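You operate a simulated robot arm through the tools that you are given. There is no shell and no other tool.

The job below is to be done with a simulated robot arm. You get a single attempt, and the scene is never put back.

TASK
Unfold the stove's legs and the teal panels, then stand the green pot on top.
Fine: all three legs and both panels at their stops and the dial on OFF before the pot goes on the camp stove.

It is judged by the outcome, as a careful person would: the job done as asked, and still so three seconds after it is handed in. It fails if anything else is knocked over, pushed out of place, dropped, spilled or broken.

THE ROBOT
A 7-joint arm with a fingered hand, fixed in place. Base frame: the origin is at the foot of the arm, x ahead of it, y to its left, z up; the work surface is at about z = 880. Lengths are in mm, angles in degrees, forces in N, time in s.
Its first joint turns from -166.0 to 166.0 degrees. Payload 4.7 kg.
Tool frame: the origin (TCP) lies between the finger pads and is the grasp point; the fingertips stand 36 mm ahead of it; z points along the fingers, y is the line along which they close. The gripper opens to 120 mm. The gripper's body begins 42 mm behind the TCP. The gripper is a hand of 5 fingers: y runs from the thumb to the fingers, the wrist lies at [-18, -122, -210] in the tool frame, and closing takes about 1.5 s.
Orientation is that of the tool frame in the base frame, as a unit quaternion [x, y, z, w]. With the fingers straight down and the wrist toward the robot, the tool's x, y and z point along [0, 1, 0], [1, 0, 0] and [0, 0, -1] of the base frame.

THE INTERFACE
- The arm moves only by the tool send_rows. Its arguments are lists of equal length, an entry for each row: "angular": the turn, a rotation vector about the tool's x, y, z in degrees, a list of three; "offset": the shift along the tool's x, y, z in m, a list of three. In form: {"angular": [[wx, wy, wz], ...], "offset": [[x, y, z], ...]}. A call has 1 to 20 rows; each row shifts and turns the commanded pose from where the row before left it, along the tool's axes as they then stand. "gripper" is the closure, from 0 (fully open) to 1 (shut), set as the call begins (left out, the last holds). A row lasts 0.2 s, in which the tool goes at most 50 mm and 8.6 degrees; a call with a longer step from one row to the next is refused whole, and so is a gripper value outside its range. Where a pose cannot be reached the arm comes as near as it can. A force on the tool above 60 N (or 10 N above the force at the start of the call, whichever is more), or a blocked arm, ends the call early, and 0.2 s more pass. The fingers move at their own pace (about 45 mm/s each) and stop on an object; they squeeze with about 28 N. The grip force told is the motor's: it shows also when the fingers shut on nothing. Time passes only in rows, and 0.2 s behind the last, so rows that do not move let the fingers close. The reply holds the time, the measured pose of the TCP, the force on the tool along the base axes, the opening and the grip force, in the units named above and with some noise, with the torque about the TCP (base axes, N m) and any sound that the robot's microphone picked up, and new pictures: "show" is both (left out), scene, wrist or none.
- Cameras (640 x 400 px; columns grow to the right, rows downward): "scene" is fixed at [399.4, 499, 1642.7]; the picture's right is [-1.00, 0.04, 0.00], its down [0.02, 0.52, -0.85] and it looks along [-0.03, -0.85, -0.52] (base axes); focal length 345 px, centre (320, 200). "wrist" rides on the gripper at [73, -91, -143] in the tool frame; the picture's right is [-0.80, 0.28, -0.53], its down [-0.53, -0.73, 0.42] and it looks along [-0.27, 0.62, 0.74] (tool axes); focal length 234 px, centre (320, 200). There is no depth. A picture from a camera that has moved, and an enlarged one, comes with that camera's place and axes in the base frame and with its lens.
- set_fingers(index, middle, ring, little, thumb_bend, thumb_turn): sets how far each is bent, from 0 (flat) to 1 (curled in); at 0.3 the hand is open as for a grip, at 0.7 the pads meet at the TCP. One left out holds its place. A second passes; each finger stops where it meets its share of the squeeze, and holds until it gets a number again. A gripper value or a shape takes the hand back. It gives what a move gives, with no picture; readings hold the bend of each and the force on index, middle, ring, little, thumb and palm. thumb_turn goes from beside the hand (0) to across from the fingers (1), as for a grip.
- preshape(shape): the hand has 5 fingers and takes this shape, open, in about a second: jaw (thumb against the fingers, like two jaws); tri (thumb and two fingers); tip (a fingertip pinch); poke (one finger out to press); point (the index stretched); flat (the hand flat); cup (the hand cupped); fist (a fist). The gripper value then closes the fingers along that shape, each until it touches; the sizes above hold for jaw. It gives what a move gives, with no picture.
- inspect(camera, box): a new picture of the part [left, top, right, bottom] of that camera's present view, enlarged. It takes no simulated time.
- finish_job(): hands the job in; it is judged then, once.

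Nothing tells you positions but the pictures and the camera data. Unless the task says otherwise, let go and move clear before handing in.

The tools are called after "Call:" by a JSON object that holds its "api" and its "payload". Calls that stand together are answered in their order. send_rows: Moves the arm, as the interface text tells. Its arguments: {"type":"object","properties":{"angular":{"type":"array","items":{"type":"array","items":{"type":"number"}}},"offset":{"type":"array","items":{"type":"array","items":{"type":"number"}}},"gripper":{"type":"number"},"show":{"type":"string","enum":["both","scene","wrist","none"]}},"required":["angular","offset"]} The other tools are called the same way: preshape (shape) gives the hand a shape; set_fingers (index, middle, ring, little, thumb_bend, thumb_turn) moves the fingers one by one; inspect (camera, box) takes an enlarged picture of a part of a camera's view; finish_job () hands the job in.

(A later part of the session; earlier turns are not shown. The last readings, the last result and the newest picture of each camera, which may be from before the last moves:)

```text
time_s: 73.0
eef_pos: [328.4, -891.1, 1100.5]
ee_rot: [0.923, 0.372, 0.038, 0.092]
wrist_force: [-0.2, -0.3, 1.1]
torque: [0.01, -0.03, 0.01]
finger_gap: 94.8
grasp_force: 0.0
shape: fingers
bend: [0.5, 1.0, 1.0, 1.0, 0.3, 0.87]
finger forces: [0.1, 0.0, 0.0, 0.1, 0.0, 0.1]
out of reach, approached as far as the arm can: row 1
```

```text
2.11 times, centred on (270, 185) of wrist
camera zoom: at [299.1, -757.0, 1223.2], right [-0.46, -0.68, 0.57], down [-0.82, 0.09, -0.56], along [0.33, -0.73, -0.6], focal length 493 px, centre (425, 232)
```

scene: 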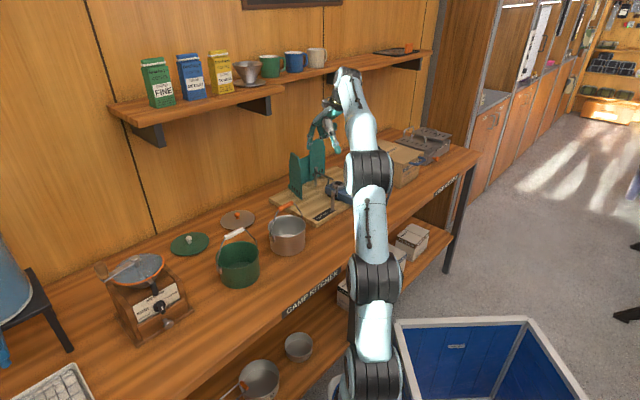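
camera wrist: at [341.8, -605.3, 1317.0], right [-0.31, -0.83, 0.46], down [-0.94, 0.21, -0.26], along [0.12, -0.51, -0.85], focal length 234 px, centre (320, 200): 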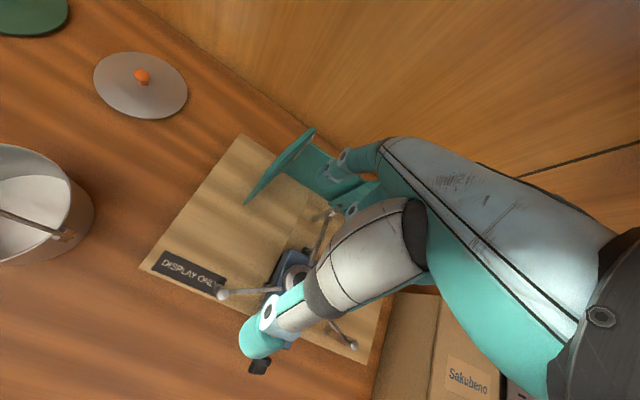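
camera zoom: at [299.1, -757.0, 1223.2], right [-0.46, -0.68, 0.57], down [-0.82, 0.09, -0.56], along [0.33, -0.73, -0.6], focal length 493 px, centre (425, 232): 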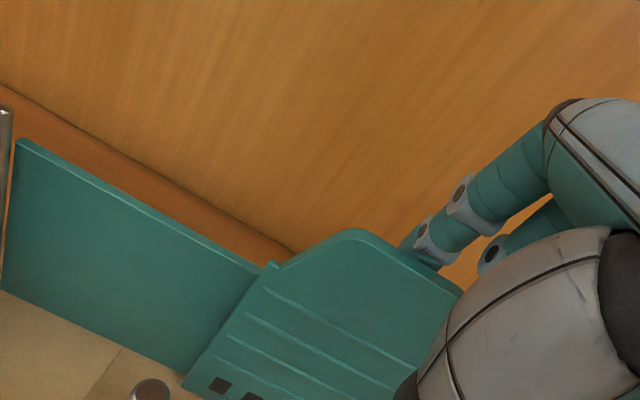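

The hook is behind the right tab in both views. Drawing it forward slowly.

Call:
{"api": "send_rows", "payload": {"angular": [[0, 0, 0], [0, 0, 0], [0, 0, 0]], "offset": [[0, -0.0078, -0.0016], [0, -0.0078, -0.0016], [0, -0.0078, -0.0016]], "show": "none"}}

Call:
{"api": "inspect", "payload": {"camera": "scene", "box": [300, 115, 360, 185]}}

Call:
{"api": "inspect", "payload": {"camera": "wrist", "box": [160, 90, 380, 280]}}

```text
time_s: 73.8
eef_pos: [310.2, -887.0, 1107.1]
ee_rot: [0.922, 0.373, 0.037, 0.093]
wrist_force: [0.2, 0.4, 0.4]
torque: [0.04, -0.01, 0.02]
finger_gap: 94.7
grasp_force: 0.0
shape: fingers
bend: [0.5, 1.0, 1.0, 1.0, 0.3, 0.87]
finger forces: [0.1, 0.0, 0.0, 0.0, 0.0, 0.0]
out of reach, approached as far as the arm can: row 1, 2, 3
```

```text
5.71 times, centred on (330, 150) of scene
camera zoom: at [399.4, 499.0, 1642.7], right [-1.0, 0.04, 0.0], down [0.02, 0.52, -0.85], along [-0.03, -0.85, -0.52], focal length 1970 px, centre (263, 486)
```

zoom: 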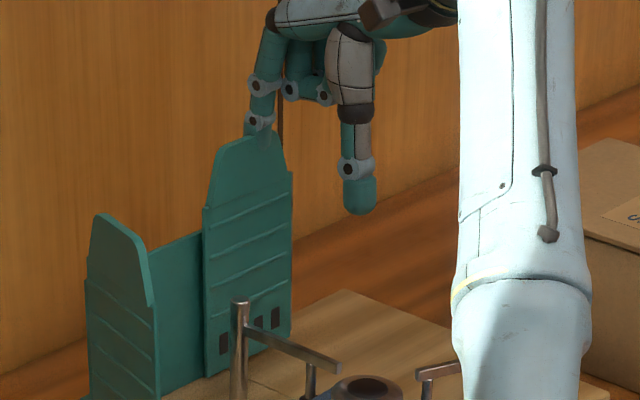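

```text
2.11 times, centred on (270, 185) of wrist
camera zoom: at [281.1, -751.1, 1230.7], right [-0.46, -0.68, 0.57], down [-0.82, 0.09, -0.56], along [0.33, -0.73, -0.6], focal length 493 px, centre (425, 232)
```

zoom: 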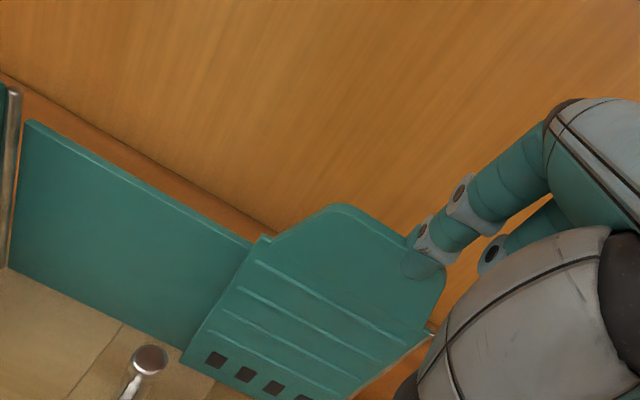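

Call:
{"api": "inspect", "payload": {"camera": "wrist", "box": [280, 175, 345, 230]}}

Call:
{"api": "inspect", "payload": {"camera": "scene", "box": [308, 125, 333, 150]}}

```text
7.27 times, centred on (312, 202) of wrist
camera zoom: at [281.1, -751.1, 1230.7], right [-0.46, -0.68, 0.57], down [-0.82, 0.09, -0.56], along [0.33, -0.73, -0.6], focal length 1703 px, centre (374, 182)
```

zoom: 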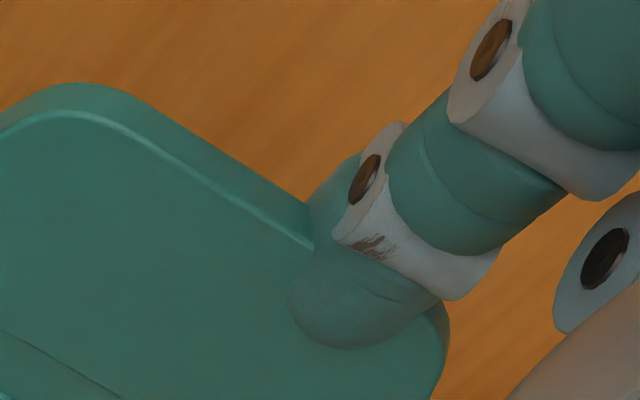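

```text
16.00 times, centred on (320, 138) of scene
camera zoom: at [399.4, 499.0, 1642.7], right [-1.0, 0.04, 0.0], down [0.02, 0.52, -0.85], along [-0.03, -0.85, -0.52], focal length 5517 px, centre (312, 1200)
```

zoom: 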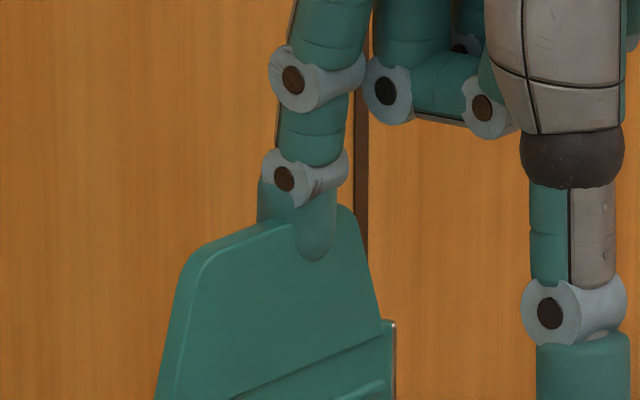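

The fingertip is too high on the tab to grip it well, and this hand yaw is awkward for the arm. I'll lift off, turn the hand more in line with the arm, and re-approach deeper.

Call:
{"api": "send_rows", "payload": {"angular": [[0, 0, 0], [0, 0, 0], [0, 0, 6.67], [0, 0, 6.67], [0, 0, 6.67], [0, 0, 0]], "offset": [[0, 0.005, -0.0245], [0, 0.005, -0.0245], [0, 0, 0], [0, 0, 0], [0, 0, 0], [0, 0, 0]], "show": "none"}}

Call:
{"api": "inspect", "payload": {"camera": "scene", "box": [290, 95, 375, 190]}}

Call:
{"api": "inspect", "payload": {"camera": "wrist", "box": [160, 90, 380, 280]}}

```text
time_s: 75.2
eef_pos: [309.0, -889.5, 1152.6]
ee_rot: [0.973, 0.206, 0.053, 0.084]
wrist_force: [-0.4, 0.1, -0.2]
torque: [0.03, 0.01, -0.02]
finger_gap: 95.1
grasp_force: 0.1
shape: fingers
bend: [0.5, 1.0, 1.0, 1.0, 0.3, 0.87]
finger forces: [0.0, 0.1, 0.1, 0.1, 0.0, 0.1]
out of reach, approached as far as the arm can: row 2, 5
```

```text
4.21 times, centred on (332, 142) of scene
camera zoom: at [399.4, 499.0, 1642.7], right [-1.0, 0.04, 0.0], down [0.02, 0.52, -0.85], along [-0.03, -0.85, -0.52], focal length 1452 px, centre (267, 442)
```

zoom: 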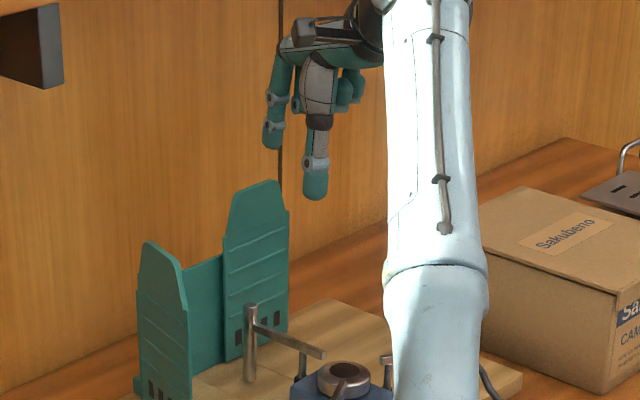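

```text
2.11 times, centred on (270, 185) of wrist
camera zoom: at [321.4, -757.4, 1281.6], right [-0.69, -0.51, 0.51], down [-0.71, 0.38, -0.59], along [0.1, -0.77, -0.63], focal length 493 px, centre (425, 232)
```

zoom: 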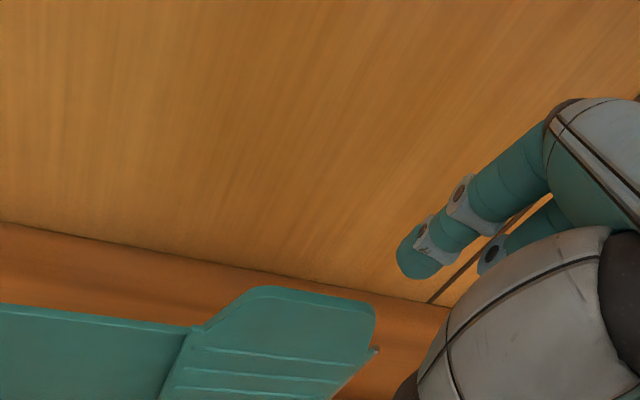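

Call:
{"api": "send_rows", "payload": {"angular": [[0, 0, 0], [0, 0, 0], [0, 0, 0], [0, 0, 0]], "offset": [[0.0418, -0.0076, 0.0015], [-0.0015, -0.004, 0.0212], [-0.0015, -0.004, 0.0212], [0, 0, 0]], "show": "none"}}

Call:
{"api": "inspect", "payload": {"camera": "scene", "box": [290, 105, 375, 190]}}

Call:
{"api": "inspect", "payload": {"camera": "wrist", "box": [160, 90, 380, 280]}}

```text
time_s: 76.2
eef_pos: [344.7, -904.6, 1133.4]
ee_rot: [0.973, 0.207, 0.053, 0.084]
wrist_force: [-0.2, -0.5, -0.5]
torque: [-0.03, -0.02, -0.02]
finger_gap: 94.6
grasp_force: 0.0
shape: fingers
bend: [0.5, 1.0, 1.0, 1.0, 0.3, 0.87]
finger forces: [0.1, 0.0, 0.1, 0.0, 0.0, 0.0]
out of reach, approached as far as the arm can: row 1, 2, 3
```

```text
4.71 times, centred on (332, 148) of scene
camera zoom: at [399.4, 499.0, 1642.7], right [-1.0, 0.04, 0.0], down [0.02, 0.52, -0.85], along [-0.03, -0.85, -0.52], focal length 1623 px, centre (261, 447)
```

zoom: 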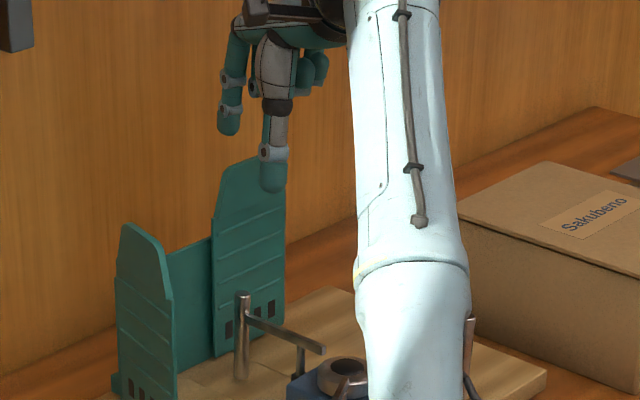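

```text
2.11 times, centred on (270, 185) of wrist
camera zoom: at [356.4, -770.6, 1261.7], right [-0.69, -0.51, 0.51], down [-0.71, 0.38, -0.59], along [0.1, -0.77, -0.63], focal length 493 px, centre (425, 232)
```

zoom: 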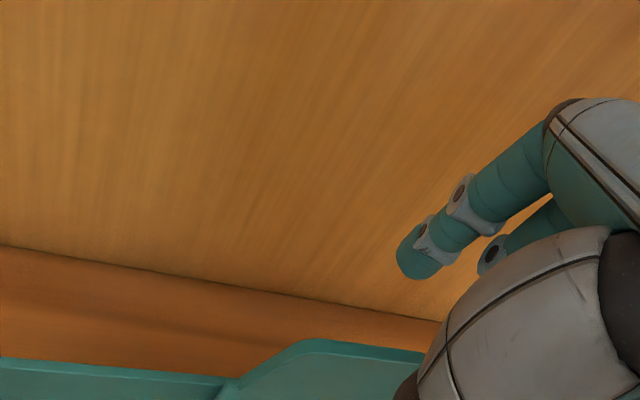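

The arm seems stretched straight and sticks there. I'll draw the hand back toward the robot to bend the elbow again before re-approaching.

Call:
{"api": "send_rows", "payload": {"angular": [[0, 0, 0], [0, 0, 0], [0, 0, 0], [0, 0, 0], [0, 0, 0]], "offset": [[0.0023, -0.0367, -0.0068], [0.0023, -0.0367, -0.0068], [0.0023, -0.0367, -0.0068], [0.0023, -0.0367, -0.0068], [0, 0, 0]]}}

```text
time_s: 77.4
eef_pos: [289.3, -856.7, 1197.7]
ee_rot: [0.973, 0.206, 0.053, 0.085]
wrist_force: [-0.7, -0.4, 0.6]
torque: [-0.06, 0.03, 0.02]
finger_gap: 94.7
grasp_force: 0.1
shape: fingers
bend: [0.5, 1.0, 1.0, 1.0, 0.3, 0.87]
finger forces: [0.0, 0.1, 0.0, 0.0, 0.0, 0.0]
out of reach, approached as far as the arm can: row 1, 2, 3, 4
camera wrist: at [300.9, -725.0, 1326.1], right [-0.69, -0.51, 0.51], down [-0.71, 0.38, -0.59], along [0.1, -0.77, -0.63], focal length 234 px, centre (320, 200)
```

scene: 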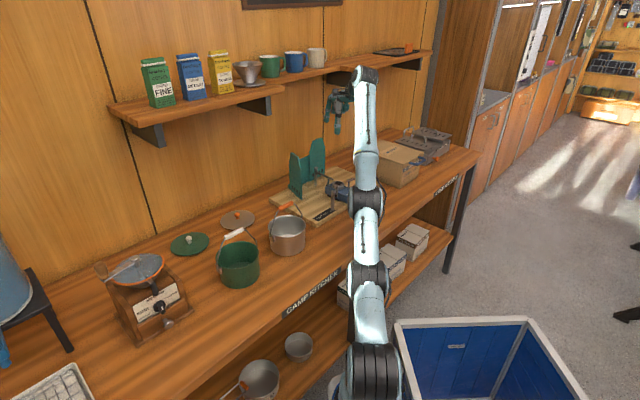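
wrist: 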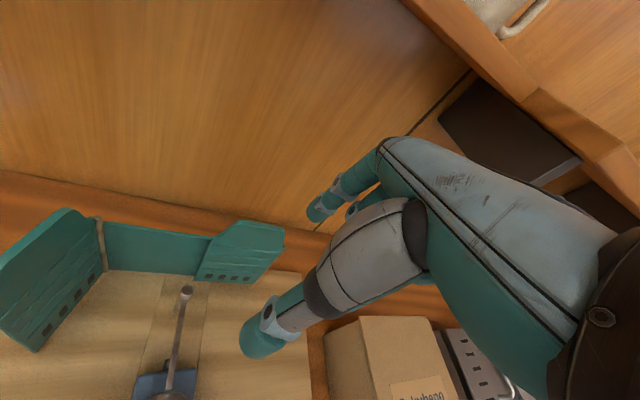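

Call:
{"api": "send_rows", "payload": {"angular": [[0, 0, -6.67], [0, 0, -6.67], [0, 0, -6.67], [7.67, 0, 0], [7.67, 0, 0], [7.67, 0, 0], [0, 0, 0]], "offset": [[0.014, -0.0029, 0], [0.014, -0.0029, 0], [0.014, -0.0029, 0], [0, -0.0291, 0.0144], [0, -0.0291, 0.0144], [0, -0.0291, 0.0144], [0, 0, 0]], "show": "scene"}}

```text
time_s: 79.0
eef_pos: [261.9, -768.4, 1149.9]
ee_rot: [0.923, 0.372, -0.037, -0.093]
wrist_force: [-0.2, -0.5, 0.4]
torque: [0.01, 0.01, 0.0]
finger_gap: 94.8
grasp_force: 0.1
shape: fingers
bend: [0.5, 1.0, 1.0, 1.0, 0.3, 0.87]
finger forces: [0.0, 0.1, 0.0, 0.1, 0.1, 0.1]
```

scene: 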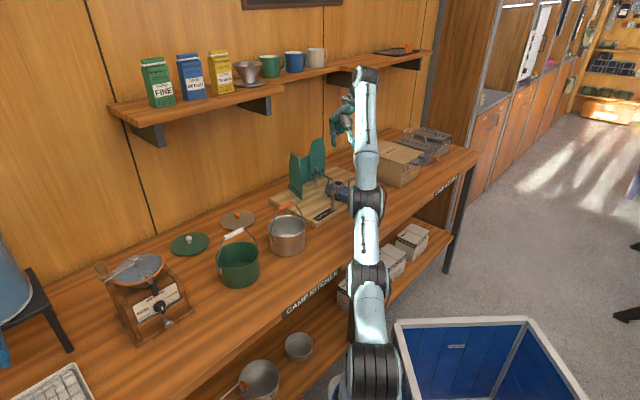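

Call:
{"api": "send_rows", "payload": {"angular": [[0, 0, 0], [0, 0, 0], [0, 0, 0]], "offset": [[0, -0.0294, 0.006], [0, -0.0294, 0.006], [0, 0, 0]], "show": "none"}}

```text
time_s: 79.8
eef_pos: [218.7, -755.6, 1161.4]
ee_rot: [0.923, 0.372, -0.036, -0.093]
wrist_force: [1.3, 0.2, -0.3]
torque: [-0.03, 0.03, -0.01]
finger_gap: 94.7
grasp_force: 0.0
shape: fingers
bend: [0.5, 1.0, 1.0, 1.0, 0.3, 0.87]
finger forces: [0.0, 0.0, 0.0, 0.1, 0.0, 0.1]
out of reach, approached as far as the arm can: row 1, 2
```

The arm is still nearly straight. Moving down should make the elbow bend upward again, and there is about 100 mm of free space below the hand here.

Call:
{"api": "send_rows", "payload": {"angular": [[0, 0, 0], [0, 0, 0], [0, 0, 0], [0, 0, 0]], "offset": [[0, 0.004, 0.0196], [0, 0.004, 0.0196], [0, 0.004, 0.0196], [0, 0, 0]], "show": "scene"}}

```text
time_s: 80.8
eef_pos: [207.9, -762.7, 1142.5]
ee_rot: [0.921, 0.375, -0.034, -0.103]
wrist_force: [-0.3, 0.2, -2.2]
torque: [0.06, -0.02, 0.03]
finger_gap: 94.8
grasp_force: 0.0
shape: fingers
bend: [0.5, 1.0, 1.0, 1.0, 0.3, 0.87]
finger forces: [0.0, 0.1, 0.0, 0.0, 0.0, 0.0]
out of reach, approached as far as the arm can: row 1, 2, 3
```

scene: 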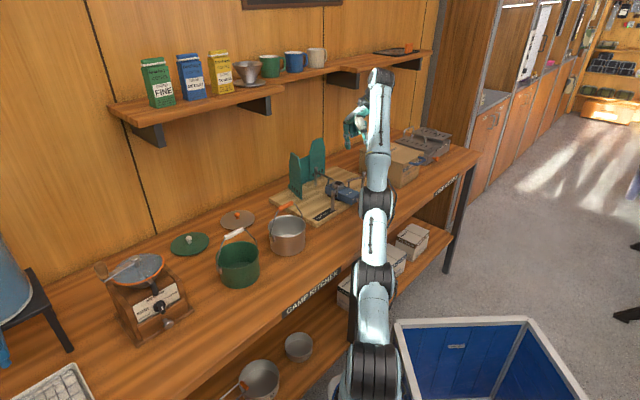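

Call:
{"api": "send_rows", "payload": {"angular": [[0, 0, 0], [0, 0, 0], [0, 0, 0]], "offset": [[0, 0.001, 0.0049], [0, 0.001, 0.0049], [0, 0.001, 0.0049]], "show": "none"}}

```text
time_s: 81.6
eef_pos: [202.8, -760.1, 1144.7]
ee_rot: [0.921, 0.374, -0.036, -0.1]
wrist_force: [-0.9, 0.4, 1.1]
torque: [-0.08, 0.05, 0.02]
finger_gap: 94.6
grasp_force: 0.1
shape: fingers
bend: [0.5, 1.0, 1.0, 1.0, 0.3, 0.87]
finger forces: [0.1, 0.1, 0.0, 0.0, 0.0, 0.0]
out of reach, approached as far as the arm can: row 1, 2, 3
```

Call:
{"api": "send_rows", "payload": {"angular": [[0, 0, 0], [0, 0, 0], [0, 0, 0], [0, 0, 0], [0, 0, 0]], "offset": [[0.0334, 0.0107, -0.0022], [0.0334, 0.0107, -0.0022], [0.0334, 0.0107, -0.0022], [0.0334, 0.0107, -0.0022], [0, 0, 0]], "show": "scene"}}

```text
time_s: 82.8
eef_pos: [323.9, -741.7, 1183.8]
ee_rot: [0.922, 0.374, -0.036, -0.097]
wrist_force: [0.5, -0.3, 0.7]
torque: [0.0, -0.01, -0.01]
finger_gap: 94.9
grasp_force: 0.1
shape: fingers
bend: [0.5, 1.0, 1.0, 1.0, 0.3, 0.87]
finger forces: [0.1, 0.0, 0.1, 0.0, 0.0, 0.0]
out of reach, approached as far as the arm can: row 1, 2, 3, 4
```

scene: 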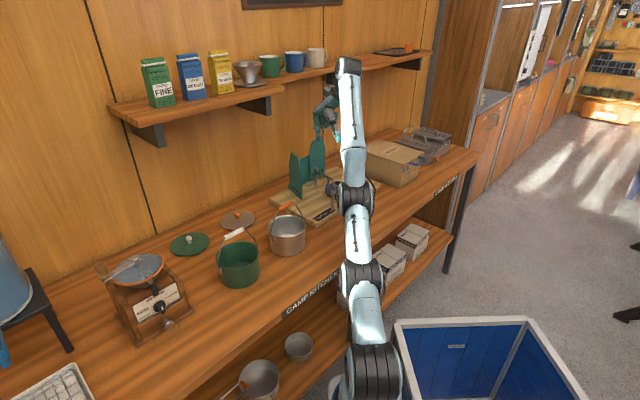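

Call:
{"api": "send_rows", "payload": {"angular": [[0, 0, 0], [0, 0, 0], [0, 0, 0], [0, 0, 0]], "offset": [[0, -0.006, -0.0294], [0, -0.006, -0.0294], [0, -0.006, -0.0294], [0, 0, 0]], "show": "scene"}}

```text
time_s: 83.8
eef_pos: [320.5, -732.2, 1236.4]
ee_rot: [0.923, 0.371, -0.035, -0.097]
wrist_force: [0.6, -2.5, 0.4]
torque: [0.14, -0.01, 0.02]
finger_gap: 94.7
grasp_force: 0.1
shape: fingers
bend: [0.5, 1.0, 1.0, 1.0, 0.3, 0.88]
finger forces: [0.0, 0.0, 0.0, 0.1, 0.0, 0.0]
out of reach, approached as far as the arm can: row 2, 3
```

scene: 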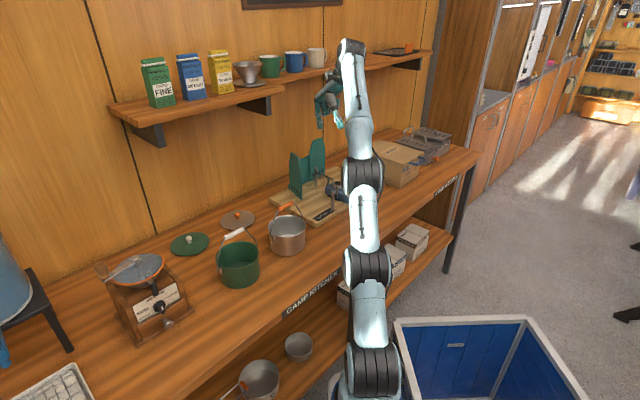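

Call:
{"api": "send_rows", "payload": {"angular": [[0, 0, 0], [0, 0, 0], [0, 0, 0], [0, 0, 0], [0, 0, 0], [0, 0, 0]], "offset": [[0, 0.012, 0.008], [0, 0.012, 0.008], [0, 0.012, 0.012], [0, 0.008, 0.014], [0, 0.004, 0.016], [0, 0, 0]], "show": "scene"}}

```text
time_s: 85.2
eef_pos: [347.4, -745.9, 1175.1]
ee_rot: [0.923, 0.372, -0.037, -0.092]
wrist_force: [-0.3, 0.5, -0.6]
torque: [0.05, -0.02, 0.03]
finger_gap: 95.0
grasp_force: 0.1
shape: fingers
bend: [0.5, 1.0, 1.0, 1.0, 0.3, 0.87]
finger forces: [0.0, 0.0, 0.1, 0.1, 0.0, 0.0]
```

scene: 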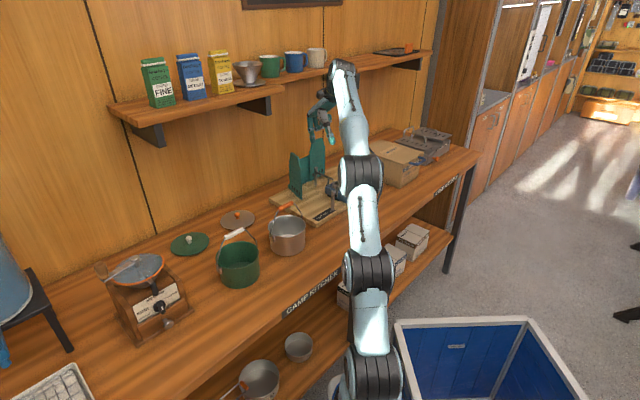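

Call:
{"api": "send_rows", "payload": {"angular": [[0, 0, 0], [0, 0, 0], [0, 0, 0]], "offset": [[0, -0.0294, 0.006], [0, -0.0294, 0.006], [0, 0, 0]], "show": "none"}}

```text
time_s: 86.0
eef_pos: [303.2, -701.0, 1173.9]
ee_rot: [0.923, 0.372, -0.038, -0.092]
wrist_force: [0.9, 0.0, -0.1]
torque: [-0.01, -0.01, 0.0]
finger_gap: 95.1
grasp_force: 0.0
shape: fingers
bend: [0.5, 1.0, 1.0, 1.0, 0.3, 0.87]
finger forces: [0.0, 0.0, 0.0, 0.0, 0.0, 0.0]
```

The elbow is free again. I'll now pitch the hand forward about its wrist and approach the right tab from the front-left, staying away from full stretch.

Call:
{"api": "send_rows", "payload": {"angular": [[-7, 0, 0], [-7, 0, 0], [-7, 0, 0], [0, 0, 0]], "offset": [[0, 0.0247, -0.0164], [0, 0.0247, -0.0164], [0, 0.0247, -0.0164], [0, 0, 0]], "show": "none"}}

Call:
{"api": "send_rows", "payload": {"angular": [[0, 0, 0], [0, 0, 0], [0, 0, 0], [0, 0, 0], [0, 0, 0]], "offset": [[-0.0252, 0.0133, 0.021], [-0.0252, 0.0133, 0.021], [-0.0252, 0.0133, 0.021], [-0.0252, 0.0133, 0.021], [0, 0, 0]], "show": "none"}}

Call:
{"api": "inspect", "payload": {"camera": "scene", "box": [290, 95, 375, 190]}}

Call:
{"api": "inspect", "payload": {"camera": "wrist", "box": [160, 90, 380, 280]}}

```text
time_s: 87.0
eef_pos: [359.9, -756.4, 1220.1]
ee_rot: [0.924, 0.373, 0.032, 0.078]
wrist_force: [0.4, 0.3, 0.6]
torque: [0.01, -0.01, 0.03]
finger_gap: 94.6
grasp_force: 0.0
shape: fingers
bend: [0.5, 1.0, 1.0, 1.0, 0.3, 0.87]
finger forces: [0.1, 0.0, 0.0, 0.0, 0.0, 0.0]
```

```text
time_s: 88.2
eef_pos: [334.1, -875.2, 1143.3]
ee_rot: [0.924, 0.372, 0.03, 0.077]
wrist_force: [0.5, -0.5, 0.2]
torque: [0.06, -0.01, 0.0]
finger_gap: 94.9
grasp_force: 0.2
shape: fingers
bend: [0.5, 1.0, 1.0, 1.0, 0.3, 0.87]
finger forces: [0.0, 0.1, 0.1, 0.0, 0.0, 0.0]
```

```text
4.21 times, centred on (332, 142) of scene
camera zoom: at [399.4, 499.0, 1642.7], right [-1.0, 0.04, 0.0], down [0.02, 0.52, -0.85], along [-0.03, -0.85, -0.52], focal length 1452 px, centre (267, 442)
```

zoom: 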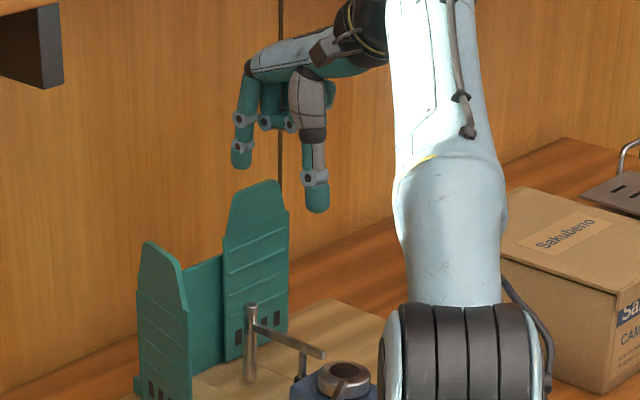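

```text
2.11 times, centred on (270, 185) of wrist
camera zoom: at [307.2, -741.9, 1269.1], right [-0.45, -0.69, 0.56], down [-0.84, 0.1, -0.54], along [0.32, -0.71, -0.62], focal length 493 px, centre (425, 232)
```

zoom: 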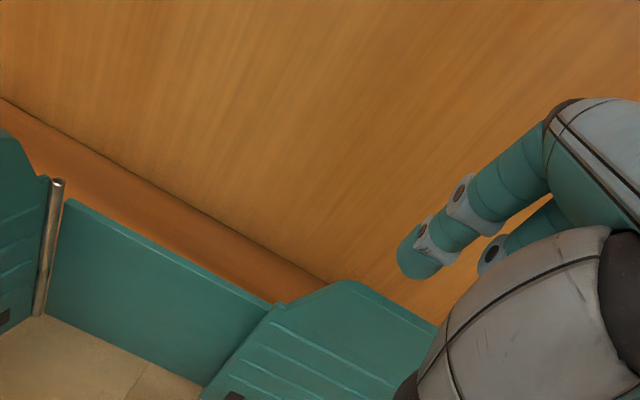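

Reached cleanly this time. Lowering the hooked finger deeper behind the right tab.

Call:
{"api": "send_rows", "payload": {"angular": [[0, 0, 0], [0, 0, 0], [0, 0, 0], [0, 0, 0]], "offset": [[0, -0.0034, 0.02], [0, -0.0034, 0.02], [0, -0.0034, 0.02], [0, 0, 0]], "show": "none"}}

Call:
{"api": "inspect", "payload": {"camera": "scene", "box": [300, 115, 360, 185]}}

Call:
{"api": "inspect", "payload": {"camera": "wrist", "box": [160, 90, 380, 280]}}

```text
time_s: 89.2
eef_pos: [332.5, -873.5, 1083.1]
ee_rot: [0.924, 0.373, 0.032, 0.077]
wrist_force: [-1.4, -2.4, 1.7]
torque: [-0.01, -0.12, -0.07]
finger_gap: 96.2
grasp_force: 1.6
shape: fingers
bend: [0.49, 1.0, 1.0, 1.0, 0.3, 0.87]
finger forces: [2.5, 0.0, 0.0, 0.1, 0.0, 0.1]
```

```text
5.71 times, centred on (330, 150) of scene
camera zoom: at [399.4, 499.0, 1642.7], right [-1.0, 0.04, 0.0], down [0.02, 0.52, -0.85], along [-0.03, -0.85, -0.52], focal length 1970 px, centre (263, 486)
```

zoom: 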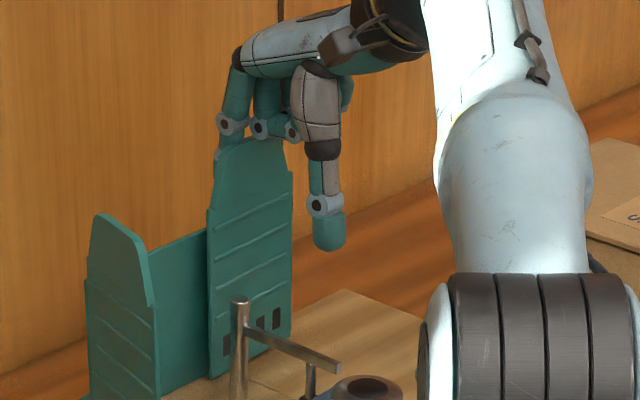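

```text
2.11 times, centred on (270, 185) of wrist
camera zoom: at [307.4, -741.2, 1210.0], right [-0.45, -0.69, 0.56], down [-0.84, 0.1, -0.54], along [0.32, -0.71, -0.62], focal length 493 px, centre (425, 232)
```

zoom: 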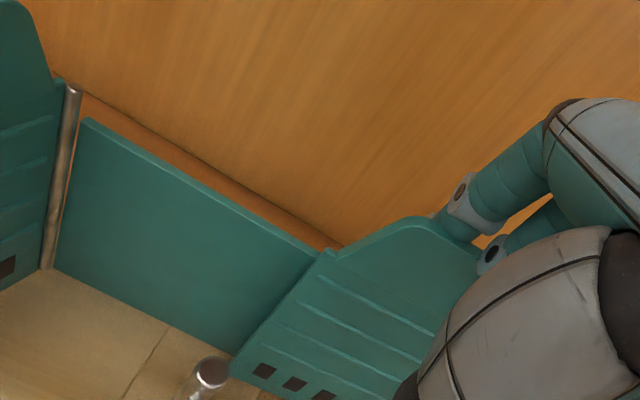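

Contact with the tab from behind is established. Pulling it forward in small steps.

Call:
{"api": "send_rows", "payload": {"angular": [[0, 0, 0], [0, 0, 0], [0, 0, 0]], "offset": [[0, -0.0069, -0.0012], [0, -0.0069, -0.0012], [0, -0.0069, -0.0012]], "show": "none"}}

Call:
{"api": "inspect", "payload": {"camera": "scene", "box": [300, 115, 360, 185]}}

Call:
{"api": "inspect", "payload": {"camera": "wrist", "box": [160, 90, 380, 280]}}

```text
time_s: 90.0
eef_pos: [317.8, -859.1, 1083.6]
ee_rot: [0.925, 0.372, 0.031, 0.078]
wrist_force: [-0.4, -1.5, 0.2]
torque: [0.0, 0.01, -0.04]
finger_gap: 95.2
grasp_force: 0.3
shape: fingers
bend: [0.5, 1.0, 1.0, 1.0, 0.3, 0.87]
finger forces: [0.3, 0.1, 0.0, 0.0, 0.0, 0.1]
```

```text
5.71 times, centred on (330, 150) of scene
camera zoom: at [399.4, 499.0, 1642.7], right [-1.0, 0.04, 0.0], down [0.02, 0.52, -0.85], along [-0.03, -0.85, -0.52], focal length 1970 px, centre (263, 486)
```

zoom: 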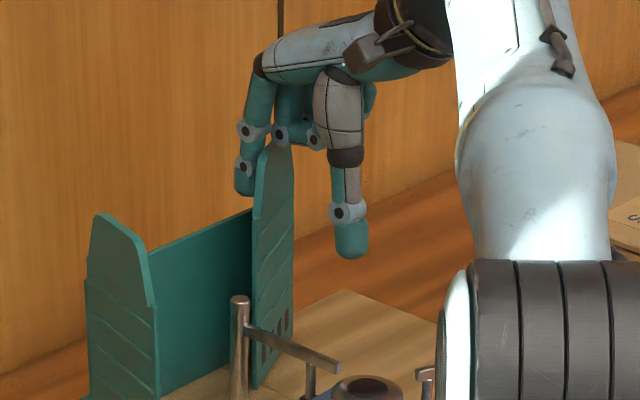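

```text
2.11 times, centred on (270, 185) of wrist
camera zoom: at [292.3, -726.5, 1210.3], right [-0.45, -0.69, 0.56], down [-0.84, 0.1, -0.54], along [0.32, -0.71, -0.62], focal length 493 px, centre (425, 232)
```

zoom: 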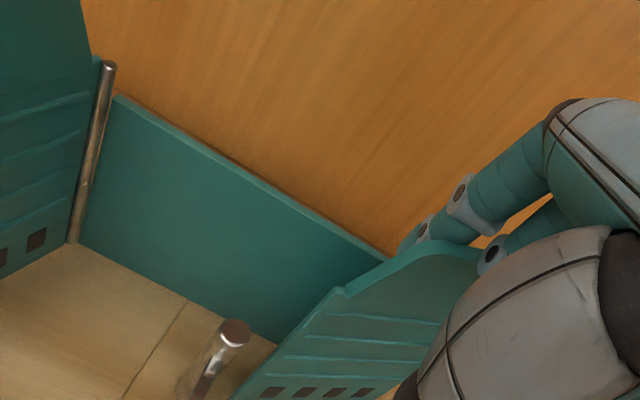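

The right panel has started to swing open. Continuing along its arc.

Call:
{"api": "send_rows", "payload": {"angular": [[0, 0, 0], [0, 0, 0], [0, 0, 0], [0, 0, 0]], "offset": [[-0.0015, -0.0069, -0.0012], [-0.002, -0.0069, -0.0012], [-0.003, -0.0064, -0.0011], [-0.0035, -0.0059, -0.001]], "show": "none"}}

Call:
{"api": "inspect", "payload": {"camera": "scene", "box": [300, 115, 360, 185]}}

Call:
{"api": "inspect", "payload": {"camera": "wrist", "box": [160, 90, 380, 280]}}

```text
time_s: 91.0
eef_pos: [293.0, -847.2, 1083.1]
ee_rot: [0.924, 0.373, 0.032, 0.077]
wrist_force: [-0.8, 1.0, 0.0]
torque: [0.02, -0.02, -0.01]
finger_gap: 95.6
grasp_force: 0.1
shape: fingers
bend: [0.5, 1.0, 1.0, 1.0, 0.3, 0.87]
finger forces: [0.0, 0.0, 0.0, 0.0, 0.1, 0.1]
```

```text
5.71 times, centred on (330, 150) of scene
camera zoom: at [399.4, 499.0, 1642.7], right [-1.0, 0.04, 0.0], down [0.02, 0.52, -0.85], along [-0.03, -0.85, -0.52], focal length 1970 px, centre (263, 486)
```

zoom: 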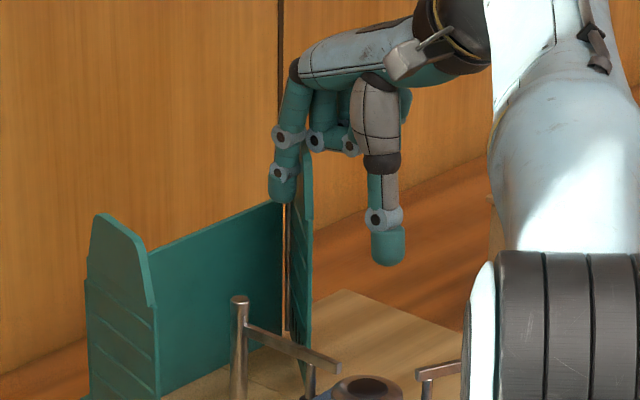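

```text
2.11 times, centred on (270, 185) of wrist
camera zoom: at [267.4, -713.8, 1210.3], right [-0.45, -0.69, 0.56], down [-0.84, 0.1, -0.54], along [0.32, -0.71, -0.62], focal length 493 px, centre (425, 232)
```

zoom: 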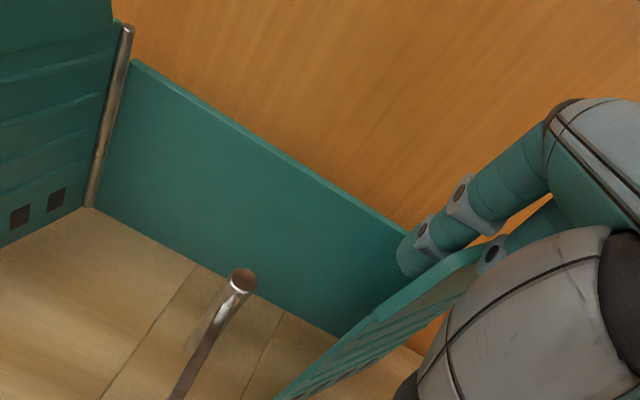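

Call:
{"api": "send_rows", "payload": {"angular": [[0, 0, 0], [0, 0, 0], [0, 0, 0], [0, 0, 0]], "offset": [[-0.0043, -0.0055, -0.0009], [-0.0045, -0.0052, -0.0009], [-0.005, -0.0047, -0.0008], [-0.006, -0.004, -0.0007]], "show": "none"}}

Call:
{"api": "inspect", "payload": {"camera": "scene", "box": [300, 115, 370, 195]}}

Call:
{"api": "inspect", "payload": {"camera": "wrist", "box": [160, 90, 380, 280]}}

```text
time_s: 92.0
eef_pos: [264.9, -846.2, 1083.3]
ee_rot: [0.924, 0.373, 0.031, 0.077]
wrist_force: [0.7, 0.3, 0.5]
torque: [0.0, 0.03, -0.02]
finger_gap: 95.4
grasp_force: 0.0
shape: fingers
bend: [0.5, 1.0, 1.0, 1.0, 0.3, 0.87]
finger forces: [0.0, 0.0, 0.1, 0.0, 0.0, 0.0]
```

```text
5.00 times, centred on (335, 155) of scene
camera zoom: at [399.4, 499.0, 1642.7], right [-1.0, 0.04, 0.0], down [0.02, 0.52, -0.85], along [-0.03, -0.85, -0.52], focal length 1724 px, centre (245, 425)
```

zoom: 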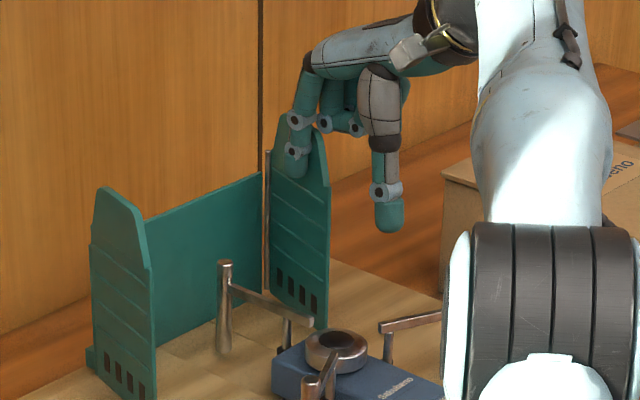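

```text
2.11 times, centred on (270, 185) of wrist
camera zoom: at [238.6, -714.2, 1209.6], right [-0.45, -0.69, 0.56], down [-0.84, 0.1, -0.54], along [0.32, -0.71, -0.62], focal length 493 px, centre (425, 232)
```

zoom: 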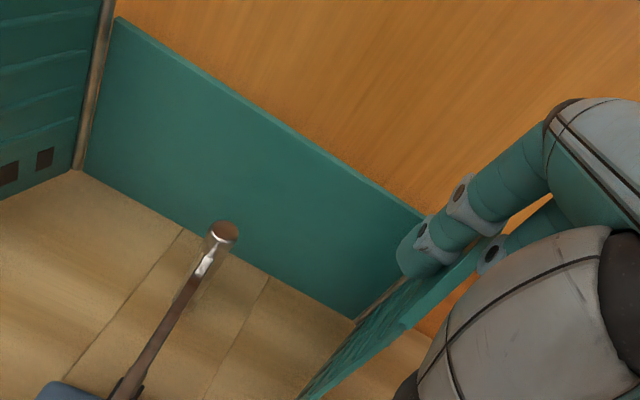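

Call:
{"api": "send_rows", "payload": {"angular": [[0, 0, 0], [0, 0, 0]], "offset": [[-0.006, -0.003, -0.0005], [-0.006, -0.0025, -0.0004]], "show": "none"}}

Call:
{"api": "send_rows", "payload": {"angular": [[0, 0, 0], [0, 0, 0]], "offset": [[-0.004, -0.001, 0], [-0.004, -0.0005, 0]], "show": "none"}}

Call:
{"api": "inspect", "payload": {"camera": "scene", "box": [300, 115, 370, 195]}}

Call:
{"api": "inspect", "payload": {"camera": "wrist", "box": [160, 90, 380, 280]}}

```text
time_s: 92.6
eef_pos: [251.8, -850.4, 1085.6]
ee_rot: [0.924, 0.373, 0.032, 0.078]
wrist_force: [-0.1, -0.7, -0.3]
torque: [0.01, 0.06, 0.01]
finger_gap: 95.1
grasp_force: 0.1
shape: fingers
bend: [0.5, 1.0, 1.0, 1.0, 0.3, 0.87]
finger forces: [0.0, 0.0, 0.1, 0.0, 0.0, 0.0]
```

```text
time_s: 93.2
eef_pos: [246.2, -855.1, 1083.7]
ee_rot: [0.924, 0.372, 0.032, 0.077]
wrist_force: [0.4, -0.8, -0.2]
torque: [0.0, 0.0, -0.05]
finger_gap: 95.2
grasp_force: 0.0
shape: fingers
bend: [0.5, 1.0, 1.0, 1.0, 0.3, 0.87]
finger forces: [0.2, 0.0, 0.0, 0.0, 0.0, 0.1]
```

```text
5.00 times, centred on (335, 155) of scene
camera zoom: at [399.4, 499.0, 1642.7], right [-1.0, 0.04, 0.0], down [0.02, 0.52, -0.85], along [-0.03, -0.85, -0.52], focal length 1724 px, centre (245, 425)
```

zoom: 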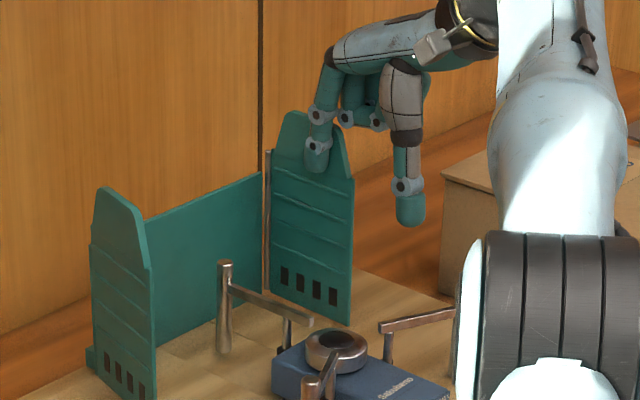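

```text
2.11 times, centred on (270, 185) of wrist
camera zoom: at [220.2, -722.5, 1210.5], right [-0.45, -0.69, 0.56], down [-0.84, 0.1, -0.54], along [0.32, -0.71, -0.62], focal length 493 px, centre (425, 232)
```

zoom: 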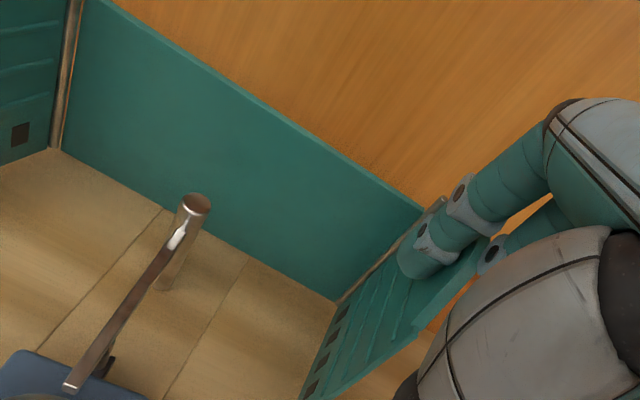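

Call:
{"api": "send_rows", "payload": {"angular": [[0, 0, 0], [0, 0, 0]], "offset": [[-0.005, 0, 0], [-0.005, 0, 0]], "show": "none"}}

Call:
{"api": "send_rows", "payload": {"angular": [[0, 0, 0]], "offset": [[-0.005, 0.0005, 0]], "show": "none"}}

Call:
{"api": "inspect", "payload": {"camera": "scene", "box": [300, 115, 370, 195]}}

```text
time_s: 93.8
eef_pos: [238.4, -860.8, 1084.5]
ee_rot: [0.924, 0.372, 0.03, 0.078]
wrist_force: [-0.1, 0.2, -0.1]
torque: [0.01, -0.02, -0.01]
finger_gap: 94.9
grasp_force: 0.1
shape: fingers
bend: [0.5, 1.0, 1.0, 1.0, 0.3, 0.87]
finger forces: [0.1, 0.0, 0.1, 0.0, 0.0, 0.1]
```

```text
time_s: 94.2
eef_pos: [233.7, -864.8, 1083.9]
ee_rot: [0.924, 0.373, 0.032, 0.077]
wrist_force: [-0.1, -0.3, 0.3]
torque: [0.01, 0.02, 0.02]
finger_gap: 95.0
grasp_force: 0.2
shape: fingers
bend: [0.5, 1.0, 1.0, 1.0, 0.3, 0.87]
finger forces: [0.0, 0.0, 0.1, 0.0, 0.1, 0.0]
```

```text
5.00 times, centred on (335, 155) of scene
camera zoom: at [399.4, 499.0, 1642.7], right [-1.0, 0.04, 0.0], down [0.02, 0.52, -0.85], along [-0.03, -0.85, -0.52], focal length 1724 px, centre (245, 425)
```

zoom: 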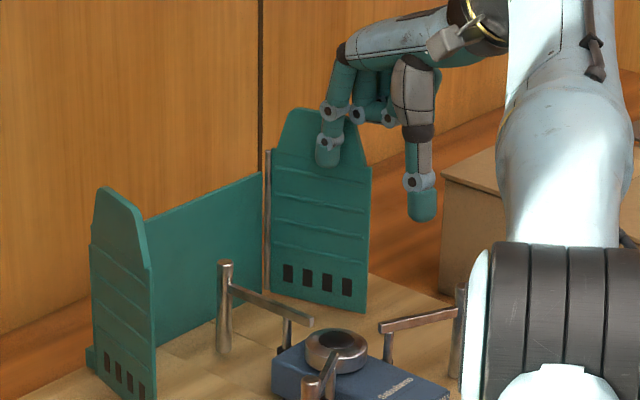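

Call:
{"api": "send_rows", "payload": {"angular": [[0, 0, 0]], "offset": [[-0.005, 0.001, 0]], "show": "none"}}

Call:
{"api": "send_rows", "payload": {"angular": [[0, 0, 0]], "offset": [[-0.003, 0.0005, 0]], "show": "none"}}

Call:
{"api": "inspect", "payload": {"camera": "scene", "box": [300, 115, 370, 195]}}

```text
time_s: 94.6
eef_pos: [231.7, -869.6, 1084.2]
ee_rot: [0.924, 0.372, 0.031, 0.078]
wrist_force: [0.3, 0.8, -0.2]
torque: [-0.01, 0.01, 0.02]
finger_gap: 94.9
grasp_force: 0.0
shape: fingers
bend: [0.5, 1.0, 1.0, 1.0, 0.3, 0.87]
finger forces: [0.1, 0.0, 0.0, 0.0, 0.1, 0.1]
```

```text
time_s: 95.0
eef_pos: [230.6, -871.6, 1085.1]
ee_rot: [0.924, 0.372, 0.032, 0.078]
wrist_force: [1.6, 3.4, -1.0]
torque: [0.0, -0.01, 0.11]
finger_gap: 94.4
grasp_force: 1.7
shape: fingers
bend: [0.5, 1.0, 1.0, 1.0, 0.3, 0.87]
finger forces: [3.0, 0.0, 0.0, 0.0, 0.0, 0.0]
```

```text
5.00 times, centred on (335, 155) of scene
camera zoom: at [399.4, 499.0, 1642.7], right [-1.0, 0.04, 0.0], down [0.02, 0.52, -0.85], along [-0.03, -0.85, -0.52], focal length 1724 px, centre (245, 425)
```

zoom: 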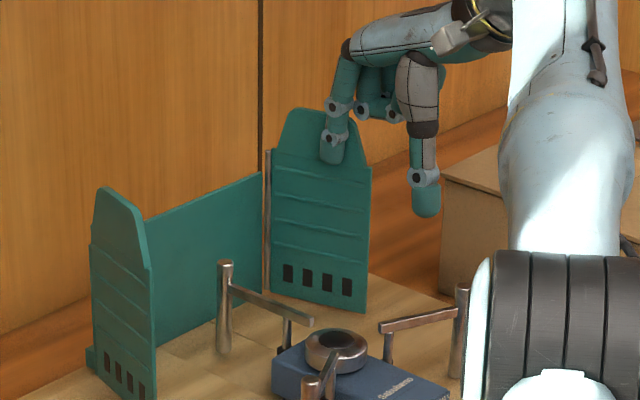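

Call:
{"api": "send_rows", "payload": {"angular": [[0, 0, 0]], "offset": [[-0.002, 0.0003, 0]], "show": "none"}}

Call:
{"api": "inspect", "payload": {"camera": "scene", "box": [300, 115, 370, 195]}}

```text
time_s: 95.4
eef_pos: [229.8, -872.9, 1082.9]
ee_rot: [0.924, 0.373, 0.032, 0.077]
wrist_force: [3.6, 5.5, 1.3]
torque: [0.04, -0.03, 0.29]
finger_gap: 93.5
grasp_force: 3.1
shape: fingers
bend: [0.51, 1.0, 1.0, 1.0, 0.3, 0.87]
finger forces: [6.7, 0.1, 0.0, 0.0, 0.0, 0.0]
```

```text
5.00 times, centred on (335, 155) of scene
camera zoom: at [399.4, 499.0, 1642.7], right [-1.0, 0.04, 0.0], down [0.02, 0.52, -0.85], along [-0.03, -0.85, -0.52], focal length 1724 px, centre (245, 425)
```

zoom: 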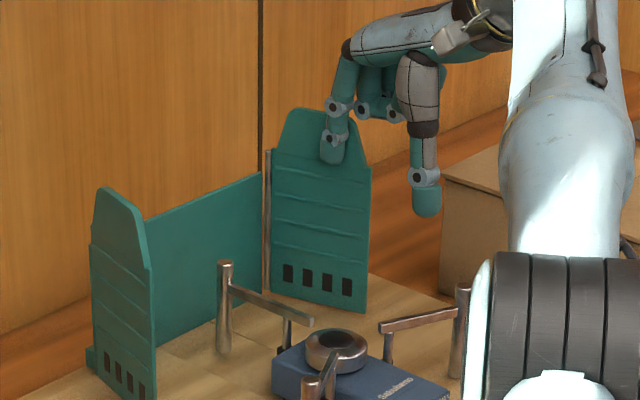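

Both panels are at their stops. Now I'll lift the finger out and retreat, then survey the stove and panels.

Call:
{"api": "send_rows", "payload": {"angular": [[0, 0, 0], [0, 0, 0], [0, 0, 0], [0, 0, 0], [0, 0, 0], [0, 0, 0]], "offset": [[0.008, 0, 0], [0, 0.0042, -0.0246], [0, 0.0042, -0.0246], [0, -0.0394, -0.0067], [0, -0.0394, -0.0067], [0, -0.0394, -0.0067]]}}

Call:
{"api": "inspect", "payload": {"camera": "scene", "box": [285, 130, 385, 210]}}

Call:
{"api": "inspect", "payload": {"camera": "wrist", "box": [60, 30, 330, 260]}}

```text
time_s: 96.8
eef_pos: [151.4, -781.2, 1133.2]
ee_rot: [0.924, 0.373, 0.03, 0.077]
wrist_force: [0.3, -0.7, -1.7]
torque: [0.04, -0.02, -0.01]
finger_gap: 95.2
grasp_force: 0.1
shape: fingers
bend: [0.5, 1.0, 1.0, 1.0, 0.3, 0.87]
finger forces: [0.0, 0.1, 0.1, 0.0, 0.1, 0.0]
camera wrist: at [124.9, -649.6, 1258.6], right [-0.45, -0.69, 0.56], down [-0.84, 0.1, -0.54], along [0.32, -0.71, -0.62], focal length 234 px, centre (320, 200)
```

scene: 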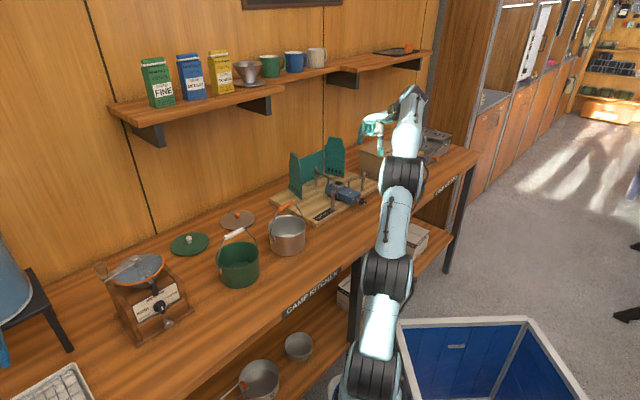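
wrist: 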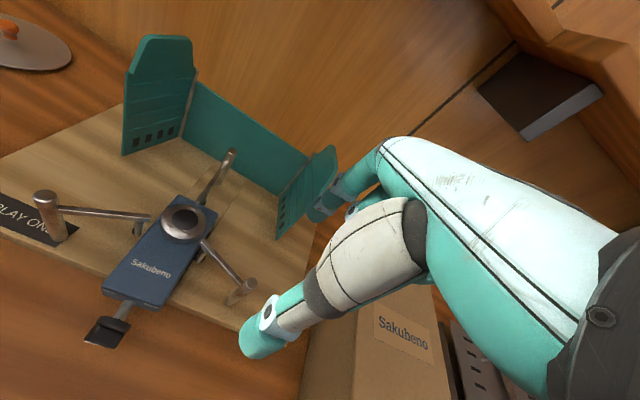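

```text
5.00 times, centred on (335, 170) of scene
camera zoom: at [399.4, 499.0, 1642.7], right [-1.0, 0.04, 0.0], down [0.02, 0.52, -0.85], along [-0.03, -0.85, -0.52], focal length 1724 px, centre (245, 350)
```

zoom: 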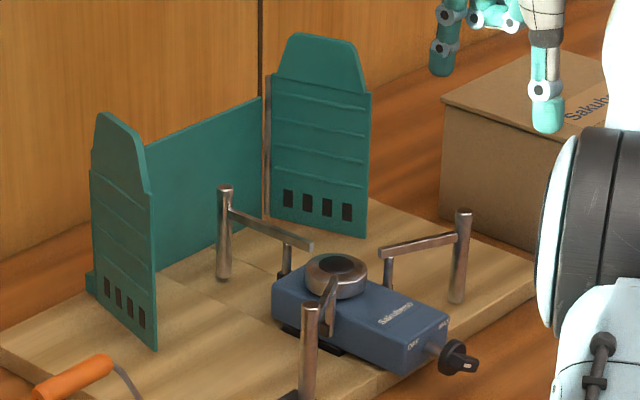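

```text
1.74 times, centred on (195, 145) of wrist
camera zoom: at [124.9, -649.6, 1258.6], right [-0.45, -0.69, 0.56], down [-0.84, 0.1, -0.54], along [0.32, -0.71, -0.62], focal length 407 px, centre (537, 296)
```

zoom: 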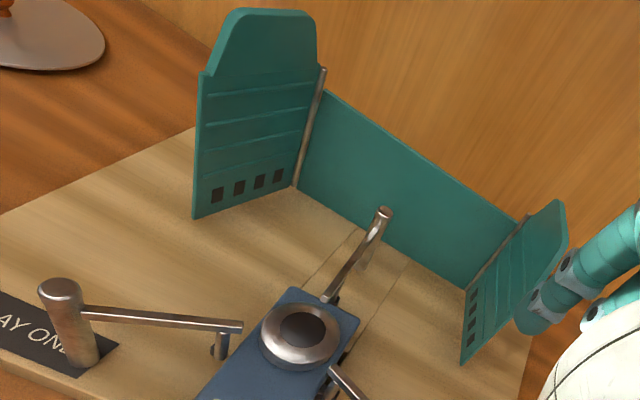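

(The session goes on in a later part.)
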